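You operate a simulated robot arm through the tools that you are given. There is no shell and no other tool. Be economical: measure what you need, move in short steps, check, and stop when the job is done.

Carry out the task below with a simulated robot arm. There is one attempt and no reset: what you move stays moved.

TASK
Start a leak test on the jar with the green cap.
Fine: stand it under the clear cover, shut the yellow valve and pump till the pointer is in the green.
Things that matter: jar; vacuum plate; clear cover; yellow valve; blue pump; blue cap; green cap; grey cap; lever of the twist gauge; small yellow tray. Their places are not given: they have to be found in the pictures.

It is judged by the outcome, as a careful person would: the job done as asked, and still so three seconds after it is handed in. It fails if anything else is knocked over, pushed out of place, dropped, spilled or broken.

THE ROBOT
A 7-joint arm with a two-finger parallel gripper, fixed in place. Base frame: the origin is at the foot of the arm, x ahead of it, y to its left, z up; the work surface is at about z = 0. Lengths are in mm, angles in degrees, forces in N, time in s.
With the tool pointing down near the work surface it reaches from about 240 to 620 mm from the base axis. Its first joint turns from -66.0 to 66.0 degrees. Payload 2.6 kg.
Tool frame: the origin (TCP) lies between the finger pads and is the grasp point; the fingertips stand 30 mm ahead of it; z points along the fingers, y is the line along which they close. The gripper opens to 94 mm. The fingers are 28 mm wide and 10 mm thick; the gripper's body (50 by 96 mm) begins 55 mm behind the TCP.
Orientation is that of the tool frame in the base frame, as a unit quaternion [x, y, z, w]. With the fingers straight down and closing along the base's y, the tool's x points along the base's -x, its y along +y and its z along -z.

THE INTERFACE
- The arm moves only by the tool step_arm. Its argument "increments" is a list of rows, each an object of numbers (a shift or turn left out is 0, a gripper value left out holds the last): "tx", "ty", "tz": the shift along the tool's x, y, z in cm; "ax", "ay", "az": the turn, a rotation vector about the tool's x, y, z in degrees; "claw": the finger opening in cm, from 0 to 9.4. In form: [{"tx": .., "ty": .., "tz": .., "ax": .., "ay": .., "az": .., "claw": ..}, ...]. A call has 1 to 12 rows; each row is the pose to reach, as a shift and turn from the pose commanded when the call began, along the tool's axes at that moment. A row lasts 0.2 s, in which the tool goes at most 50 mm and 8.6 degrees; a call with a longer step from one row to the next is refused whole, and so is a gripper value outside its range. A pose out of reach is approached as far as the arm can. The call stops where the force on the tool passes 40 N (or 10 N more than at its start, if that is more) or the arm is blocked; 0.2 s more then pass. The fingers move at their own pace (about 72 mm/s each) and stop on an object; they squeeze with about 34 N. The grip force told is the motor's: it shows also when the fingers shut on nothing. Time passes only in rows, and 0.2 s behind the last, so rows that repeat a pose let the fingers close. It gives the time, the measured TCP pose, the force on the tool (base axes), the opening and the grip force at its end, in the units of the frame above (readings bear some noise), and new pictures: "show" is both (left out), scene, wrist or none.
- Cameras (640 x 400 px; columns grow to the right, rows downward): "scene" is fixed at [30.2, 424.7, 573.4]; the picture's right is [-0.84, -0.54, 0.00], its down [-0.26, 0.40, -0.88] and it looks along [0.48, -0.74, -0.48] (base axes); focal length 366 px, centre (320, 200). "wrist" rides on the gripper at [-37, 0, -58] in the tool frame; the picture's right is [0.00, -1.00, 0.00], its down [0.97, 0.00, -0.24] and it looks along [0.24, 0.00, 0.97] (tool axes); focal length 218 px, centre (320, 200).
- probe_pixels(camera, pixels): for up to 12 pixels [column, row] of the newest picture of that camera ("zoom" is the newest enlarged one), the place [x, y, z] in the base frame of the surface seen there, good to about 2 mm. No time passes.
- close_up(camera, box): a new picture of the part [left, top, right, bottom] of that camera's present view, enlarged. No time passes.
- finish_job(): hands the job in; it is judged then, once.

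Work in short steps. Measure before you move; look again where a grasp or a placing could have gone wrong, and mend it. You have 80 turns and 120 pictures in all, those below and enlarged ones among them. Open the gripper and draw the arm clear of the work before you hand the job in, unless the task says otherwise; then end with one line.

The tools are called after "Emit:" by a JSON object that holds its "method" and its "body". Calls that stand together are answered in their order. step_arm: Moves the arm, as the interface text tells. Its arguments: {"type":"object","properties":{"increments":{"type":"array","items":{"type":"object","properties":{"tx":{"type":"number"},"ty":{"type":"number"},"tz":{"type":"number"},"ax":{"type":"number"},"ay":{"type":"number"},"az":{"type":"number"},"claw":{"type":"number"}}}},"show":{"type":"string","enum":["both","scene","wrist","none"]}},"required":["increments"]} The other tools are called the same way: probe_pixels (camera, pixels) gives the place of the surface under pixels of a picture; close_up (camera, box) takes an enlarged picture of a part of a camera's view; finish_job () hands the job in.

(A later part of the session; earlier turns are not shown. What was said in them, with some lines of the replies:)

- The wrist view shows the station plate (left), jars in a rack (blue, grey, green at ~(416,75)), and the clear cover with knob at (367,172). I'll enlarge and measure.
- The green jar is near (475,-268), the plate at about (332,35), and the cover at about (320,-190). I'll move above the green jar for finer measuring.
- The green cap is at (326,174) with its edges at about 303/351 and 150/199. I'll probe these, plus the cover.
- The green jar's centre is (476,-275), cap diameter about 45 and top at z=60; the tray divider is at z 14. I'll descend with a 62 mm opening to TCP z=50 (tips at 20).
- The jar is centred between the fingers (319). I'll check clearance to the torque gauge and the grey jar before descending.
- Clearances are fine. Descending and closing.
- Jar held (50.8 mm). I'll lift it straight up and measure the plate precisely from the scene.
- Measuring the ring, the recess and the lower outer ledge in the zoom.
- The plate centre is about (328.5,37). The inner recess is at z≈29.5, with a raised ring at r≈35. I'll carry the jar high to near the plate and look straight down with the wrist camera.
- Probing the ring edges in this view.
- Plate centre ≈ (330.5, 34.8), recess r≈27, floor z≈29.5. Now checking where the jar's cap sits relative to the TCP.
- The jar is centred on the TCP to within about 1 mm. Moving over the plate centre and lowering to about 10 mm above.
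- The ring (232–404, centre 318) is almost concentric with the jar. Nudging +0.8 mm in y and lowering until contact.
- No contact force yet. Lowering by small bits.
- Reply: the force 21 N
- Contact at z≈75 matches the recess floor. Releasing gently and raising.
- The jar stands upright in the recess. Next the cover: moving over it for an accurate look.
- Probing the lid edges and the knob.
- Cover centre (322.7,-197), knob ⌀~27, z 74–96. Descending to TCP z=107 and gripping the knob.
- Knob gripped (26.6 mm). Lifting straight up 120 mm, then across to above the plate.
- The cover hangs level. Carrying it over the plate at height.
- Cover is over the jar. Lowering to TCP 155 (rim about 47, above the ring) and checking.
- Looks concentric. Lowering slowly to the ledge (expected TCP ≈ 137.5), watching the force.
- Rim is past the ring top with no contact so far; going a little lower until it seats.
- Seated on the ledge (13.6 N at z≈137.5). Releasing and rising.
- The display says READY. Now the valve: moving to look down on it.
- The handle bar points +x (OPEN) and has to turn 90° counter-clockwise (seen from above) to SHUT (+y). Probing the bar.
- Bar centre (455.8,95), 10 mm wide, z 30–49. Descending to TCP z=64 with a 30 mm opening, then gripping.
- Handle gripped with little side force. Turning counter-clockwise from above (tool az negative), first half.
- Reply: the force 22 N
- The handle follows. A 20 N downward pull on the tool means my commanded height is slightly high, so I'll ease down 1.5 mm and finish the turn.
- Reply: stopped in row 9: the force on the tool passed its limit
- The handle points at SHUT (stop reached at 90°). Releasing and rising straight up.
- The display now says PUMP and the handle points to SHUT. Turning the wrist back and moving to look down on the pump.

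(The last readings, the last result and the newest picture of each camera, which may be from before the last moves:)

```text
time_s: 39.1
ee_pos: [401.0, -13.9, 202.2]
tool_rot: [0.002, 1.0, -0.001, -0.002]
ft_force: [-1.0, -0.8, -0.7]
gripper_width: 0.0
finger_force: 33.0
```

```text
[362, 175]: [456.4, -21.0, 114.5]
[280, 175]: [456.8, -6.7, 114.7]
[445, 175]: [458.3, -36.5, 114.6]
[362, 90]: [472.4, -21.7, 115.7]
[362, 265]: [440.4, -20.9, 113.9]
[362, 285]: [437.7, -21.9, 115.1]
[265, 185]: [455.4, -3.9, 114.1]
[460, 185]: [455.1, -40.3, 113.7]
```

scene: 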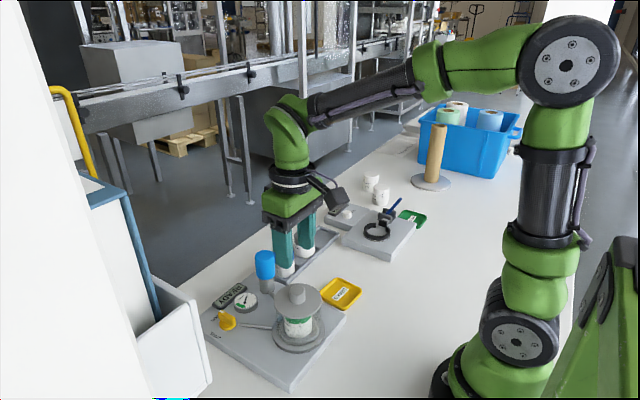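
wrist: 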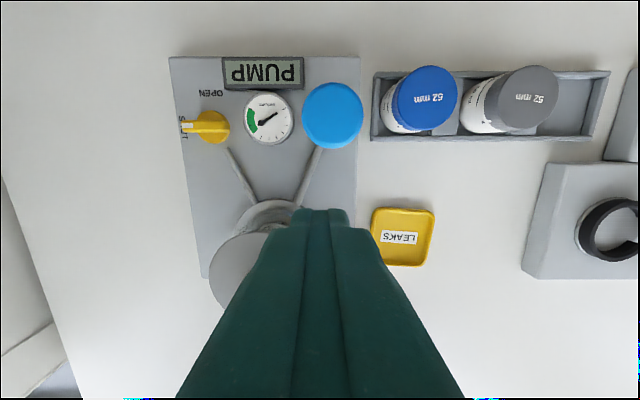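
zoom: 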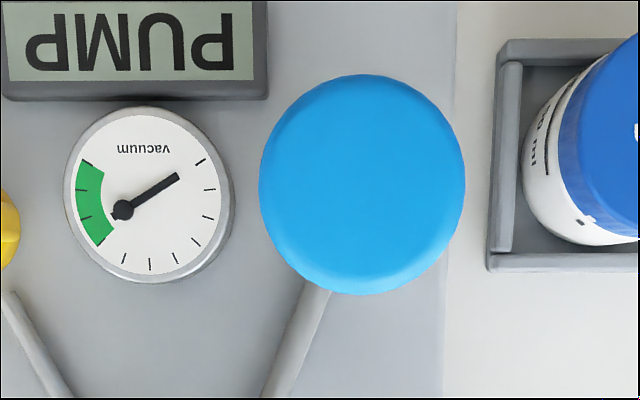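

Pump top centre (455.5,-21.5,114.8). Moving above with closed fingers, tips about 10 mm over it.

Emit:
{"method": "step_arm", "body": {"increments": [{"tx": -2.5, "ty": -0.4}, {"tx": -5.45, "ty": -0.76}, {"tx": -5.45, "ty": -0.76, "tz": 2.5}, {"tx": -5.45, "ty": -0.76, "tz": 4.7}, {"tx": -5.45, "ty": -0.76, "tz": 4.7}], "show": "wrist"}}

```text
time_s: 40.3
ee_pos: [454.3, -21.4, 156.4]
tool_rot: [0.001, 1.0, 0.0, -0.003]
ft_force: [0.6, -0.2, 0.2]
gripper_width: 0.1
finger_force: 32.7
```

wrist: 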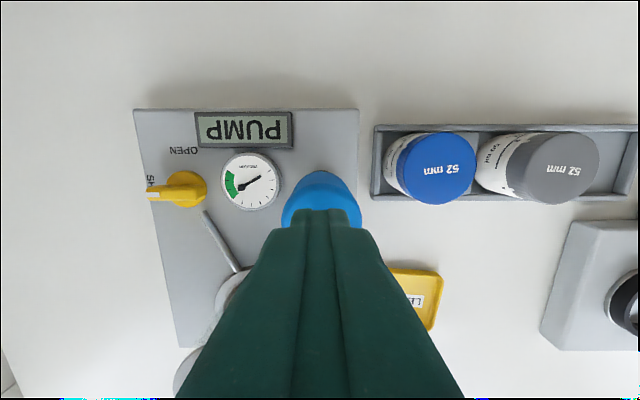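

Gauge is visible at (249,181). Pressing down gradually to find the contact and stroke.

Emit:
{"method": "step_arm", "body": {"increments": [{"tz": 0.6}, {"tz": 1.1}, {"tz": 1.5}, {"tz": 1.9}, {"tz": 2.3}, {"tz": 2.7}, {"tz": 2.7}], "show": "wrist"}}

Emit:
{"method": "close_up", "body": {"camera": "wrist", "box": [140, 90, 380, 260]}}

```text
time_s: 41.9
ee_pos: [455.1, -20.9, 129.2]
tool_rot: [0.001, 1.0, 0.0, -0.001]
ft_force: [0.7, 0.7, 1.9]
gripper_width: 0.0
finger_force: 32.8
```

wrist: 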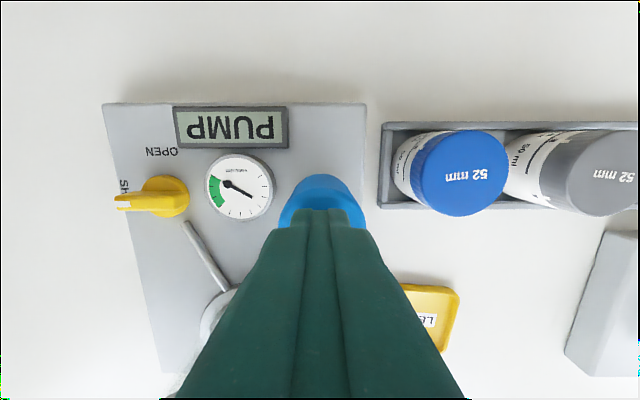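

```text
2.35 times, centred on (260, 175) of wrist
```

zoom: 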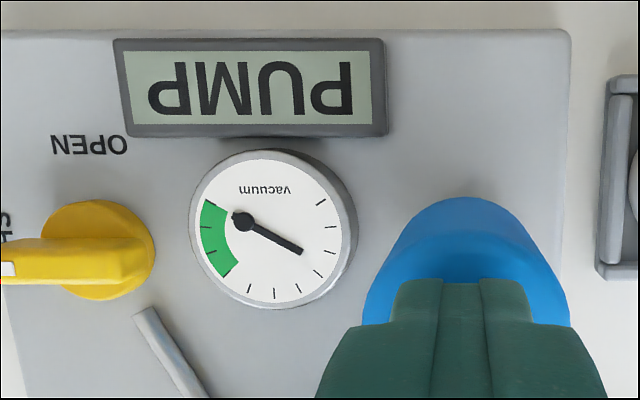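

One stroke swung the pointer about 55°. Releasing and pressing once more.

Emit:
{"method": "step_arm", "body": {"increments": [{"tz": -0.8}, {"tz": -1.6}, {"tz": -2.2}, {"tz": -2.2}, {"tz": -1.6}, {"tz": -1.0}, {"tz": -0.5}, {"tz": 0}, {"tz": 0}], "show": "none"}}

Emit:
{"method": "close_up", "body": {"camera": "wrist", "box": [140, 90, 380, 260]}}

```text
time_s: 43.9
ee_pos: [455.2, -21.5, 128.7]
tool_rot: [0.001, 1.0, 0.0, -0.002]
ft_force: [-0.8, -0.2, 2.6]
gripper_width: 0.1
finger_force: 32.6
```

```text
2.35 times, centred on (260, 175) of wrist
```

zoom: 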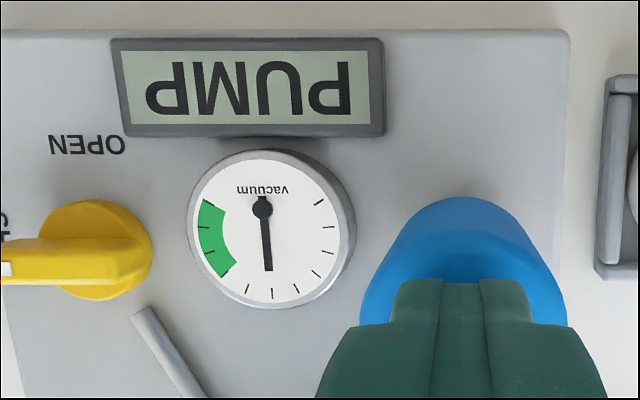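

The pointer now points straight down; one more stroke should bring it into the green.

Emit:
{"method": "step_arm", "body": {"increments": [{"tz": -0.8}, {"tz": -1.6}, {"tz": -2.2}, {"tz": -2.2}, {"tz": -1.6}, {"tz": -1.0}, {"tz": -0.5}, {"tz": 0}, {"tz": 0}], "show": "none"}}

Emit:
{"method": "close_up", "body": {"camera": "wrist", "box": [140, 90, 380, 260]}}

```text
time_s: 45.9
ee_pos: [454.9, -22.7, 128.7]
tool_rot: [0.001, 1.0, 0.0, -0.002]
ft_force: [0.7, 0.7, 2.3]
gripper_width: 0.2
finger_force: 33.4
```

```text
2.35 times, centred on (260, 175) of wrist
```

zoom: 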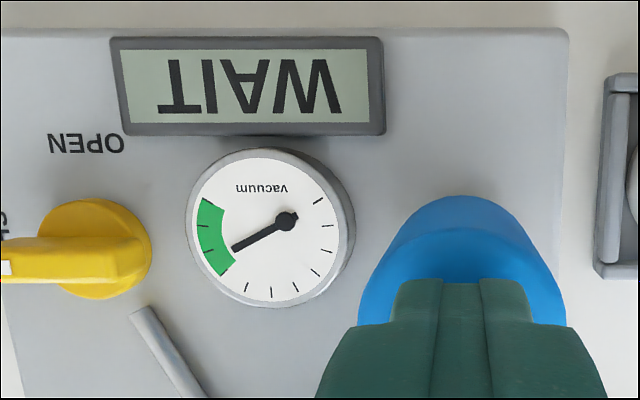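

The pointer is in the green and the display says WAIT. Drawing the arm up and clear, opening the gripper, and checking that the reading holds.

Emit:
{"method": "step_arm", "body": {"increments": [{"tz": -1}, {"tz": -3}, {"tz": -6}, {"tz": -10}, {"tz": -13}, {"tz": -13, "tx": 4}, {"tz": -13, "tx": 8}, {"tz": -13, "tx": 8, "claw": 6}, {"tz": -13, "tx": 8, "claw": 6}, {"tz": -13, "tx": 8}, {"tz": -13, "tx": 8}, {"tz": -13, "tx": 8}], "show": "both"}}

Emit:
{"method": "close_up", "body": {"camera": "scene", "box": [190, 240, 350, 360]}}

```text
time_s: 48.5
ee_pos: [374.4, -21.6, 259.9]
tool_rot: [0.001, 1.0, 0.001, -0.003]
ft_force: [-0.4, -0.1, 0.6]
gripper_width: 60.2
finger_force: 0.1
```

scene: 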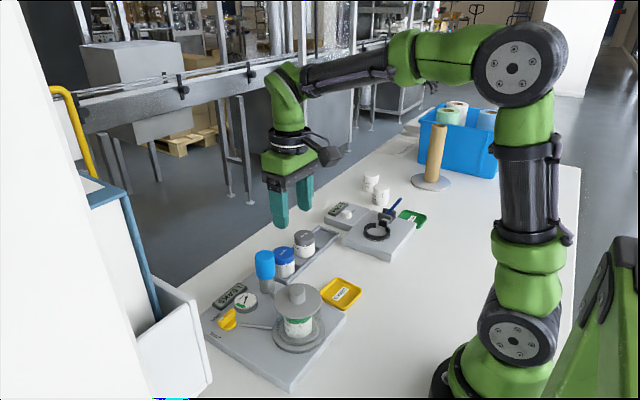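
wrist: 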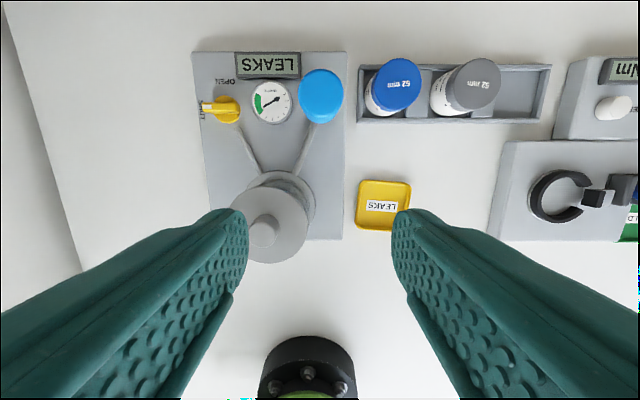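

```text
3.33 times, centred on (270, 300) of scene
```

zoom: 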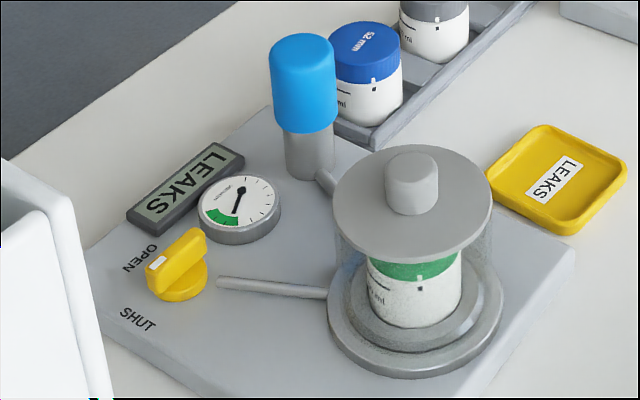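

The display now reads LEAKS. I'll check the pointer.

Emit:
{"method": "close_up", "body": {"camera": "wrist", "box": [190, 40, 350, 160]}}

```text
3.33 times, centred on (270, 100) of wrist
```

zoom: 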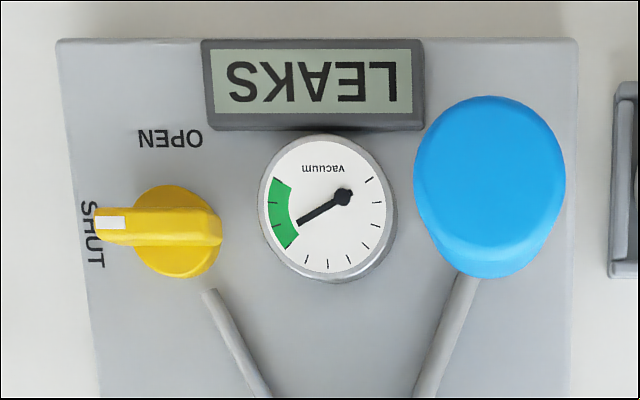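

The pointer tip is in the green and the verdict is LEAKS. I'll wait about 2.5 s to see whether it drifts.

Emit:
{"method": "step_arm", "body": {"increments": [{"tz": 0}, {"tz": 0}, {"tz": 0}, {"tz": 0}, {"tz": 0}, {"tz": 0}, {"tz": 0}, {"tz": 0}, {"tz": 0}, {"tz": 0}, {"tz": 0}, {"tz": 0}], "show": "none"}}

Emit:
{"method": "close_up", "body": {"camera": "wrist", "box": [190, 40, 350, 160]}}

```text
time_s: 51.1
ee_pos: [375.8, -20.5, 259.7]
tool_rot: [0.001, 1.0, 0.0, -0.003]
ft_force: [0.6, 1.2, 0.0]
gripper_width: 60.2
finger_force: 0.1
```

```text
3.33 times, centred on (270, 100) of wrist
```

zoom: 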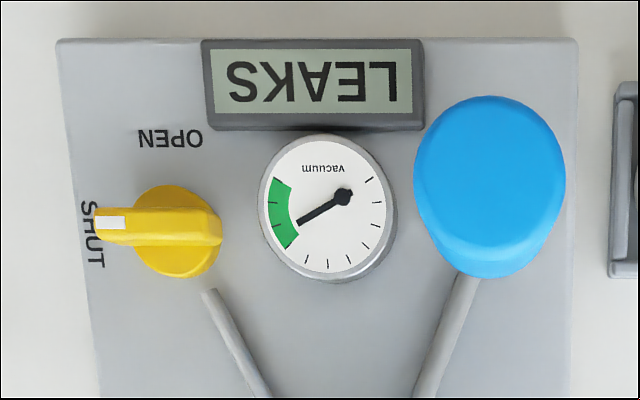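

The pointer holds steady in the green, the valve is shut, the cover is seated and the arm is clear. Only starting the test was asked, so the jar stays under the cover and I hand in.

Emit:
{"method": "finish_job", "body": {}}

```text
The job is handed in.
```

The leak test is started: the green-cap jar is under the cover, the yellow valve is shut, and the pointer is holding in the green; the display already reads LEAKS, and I left the jar in place.
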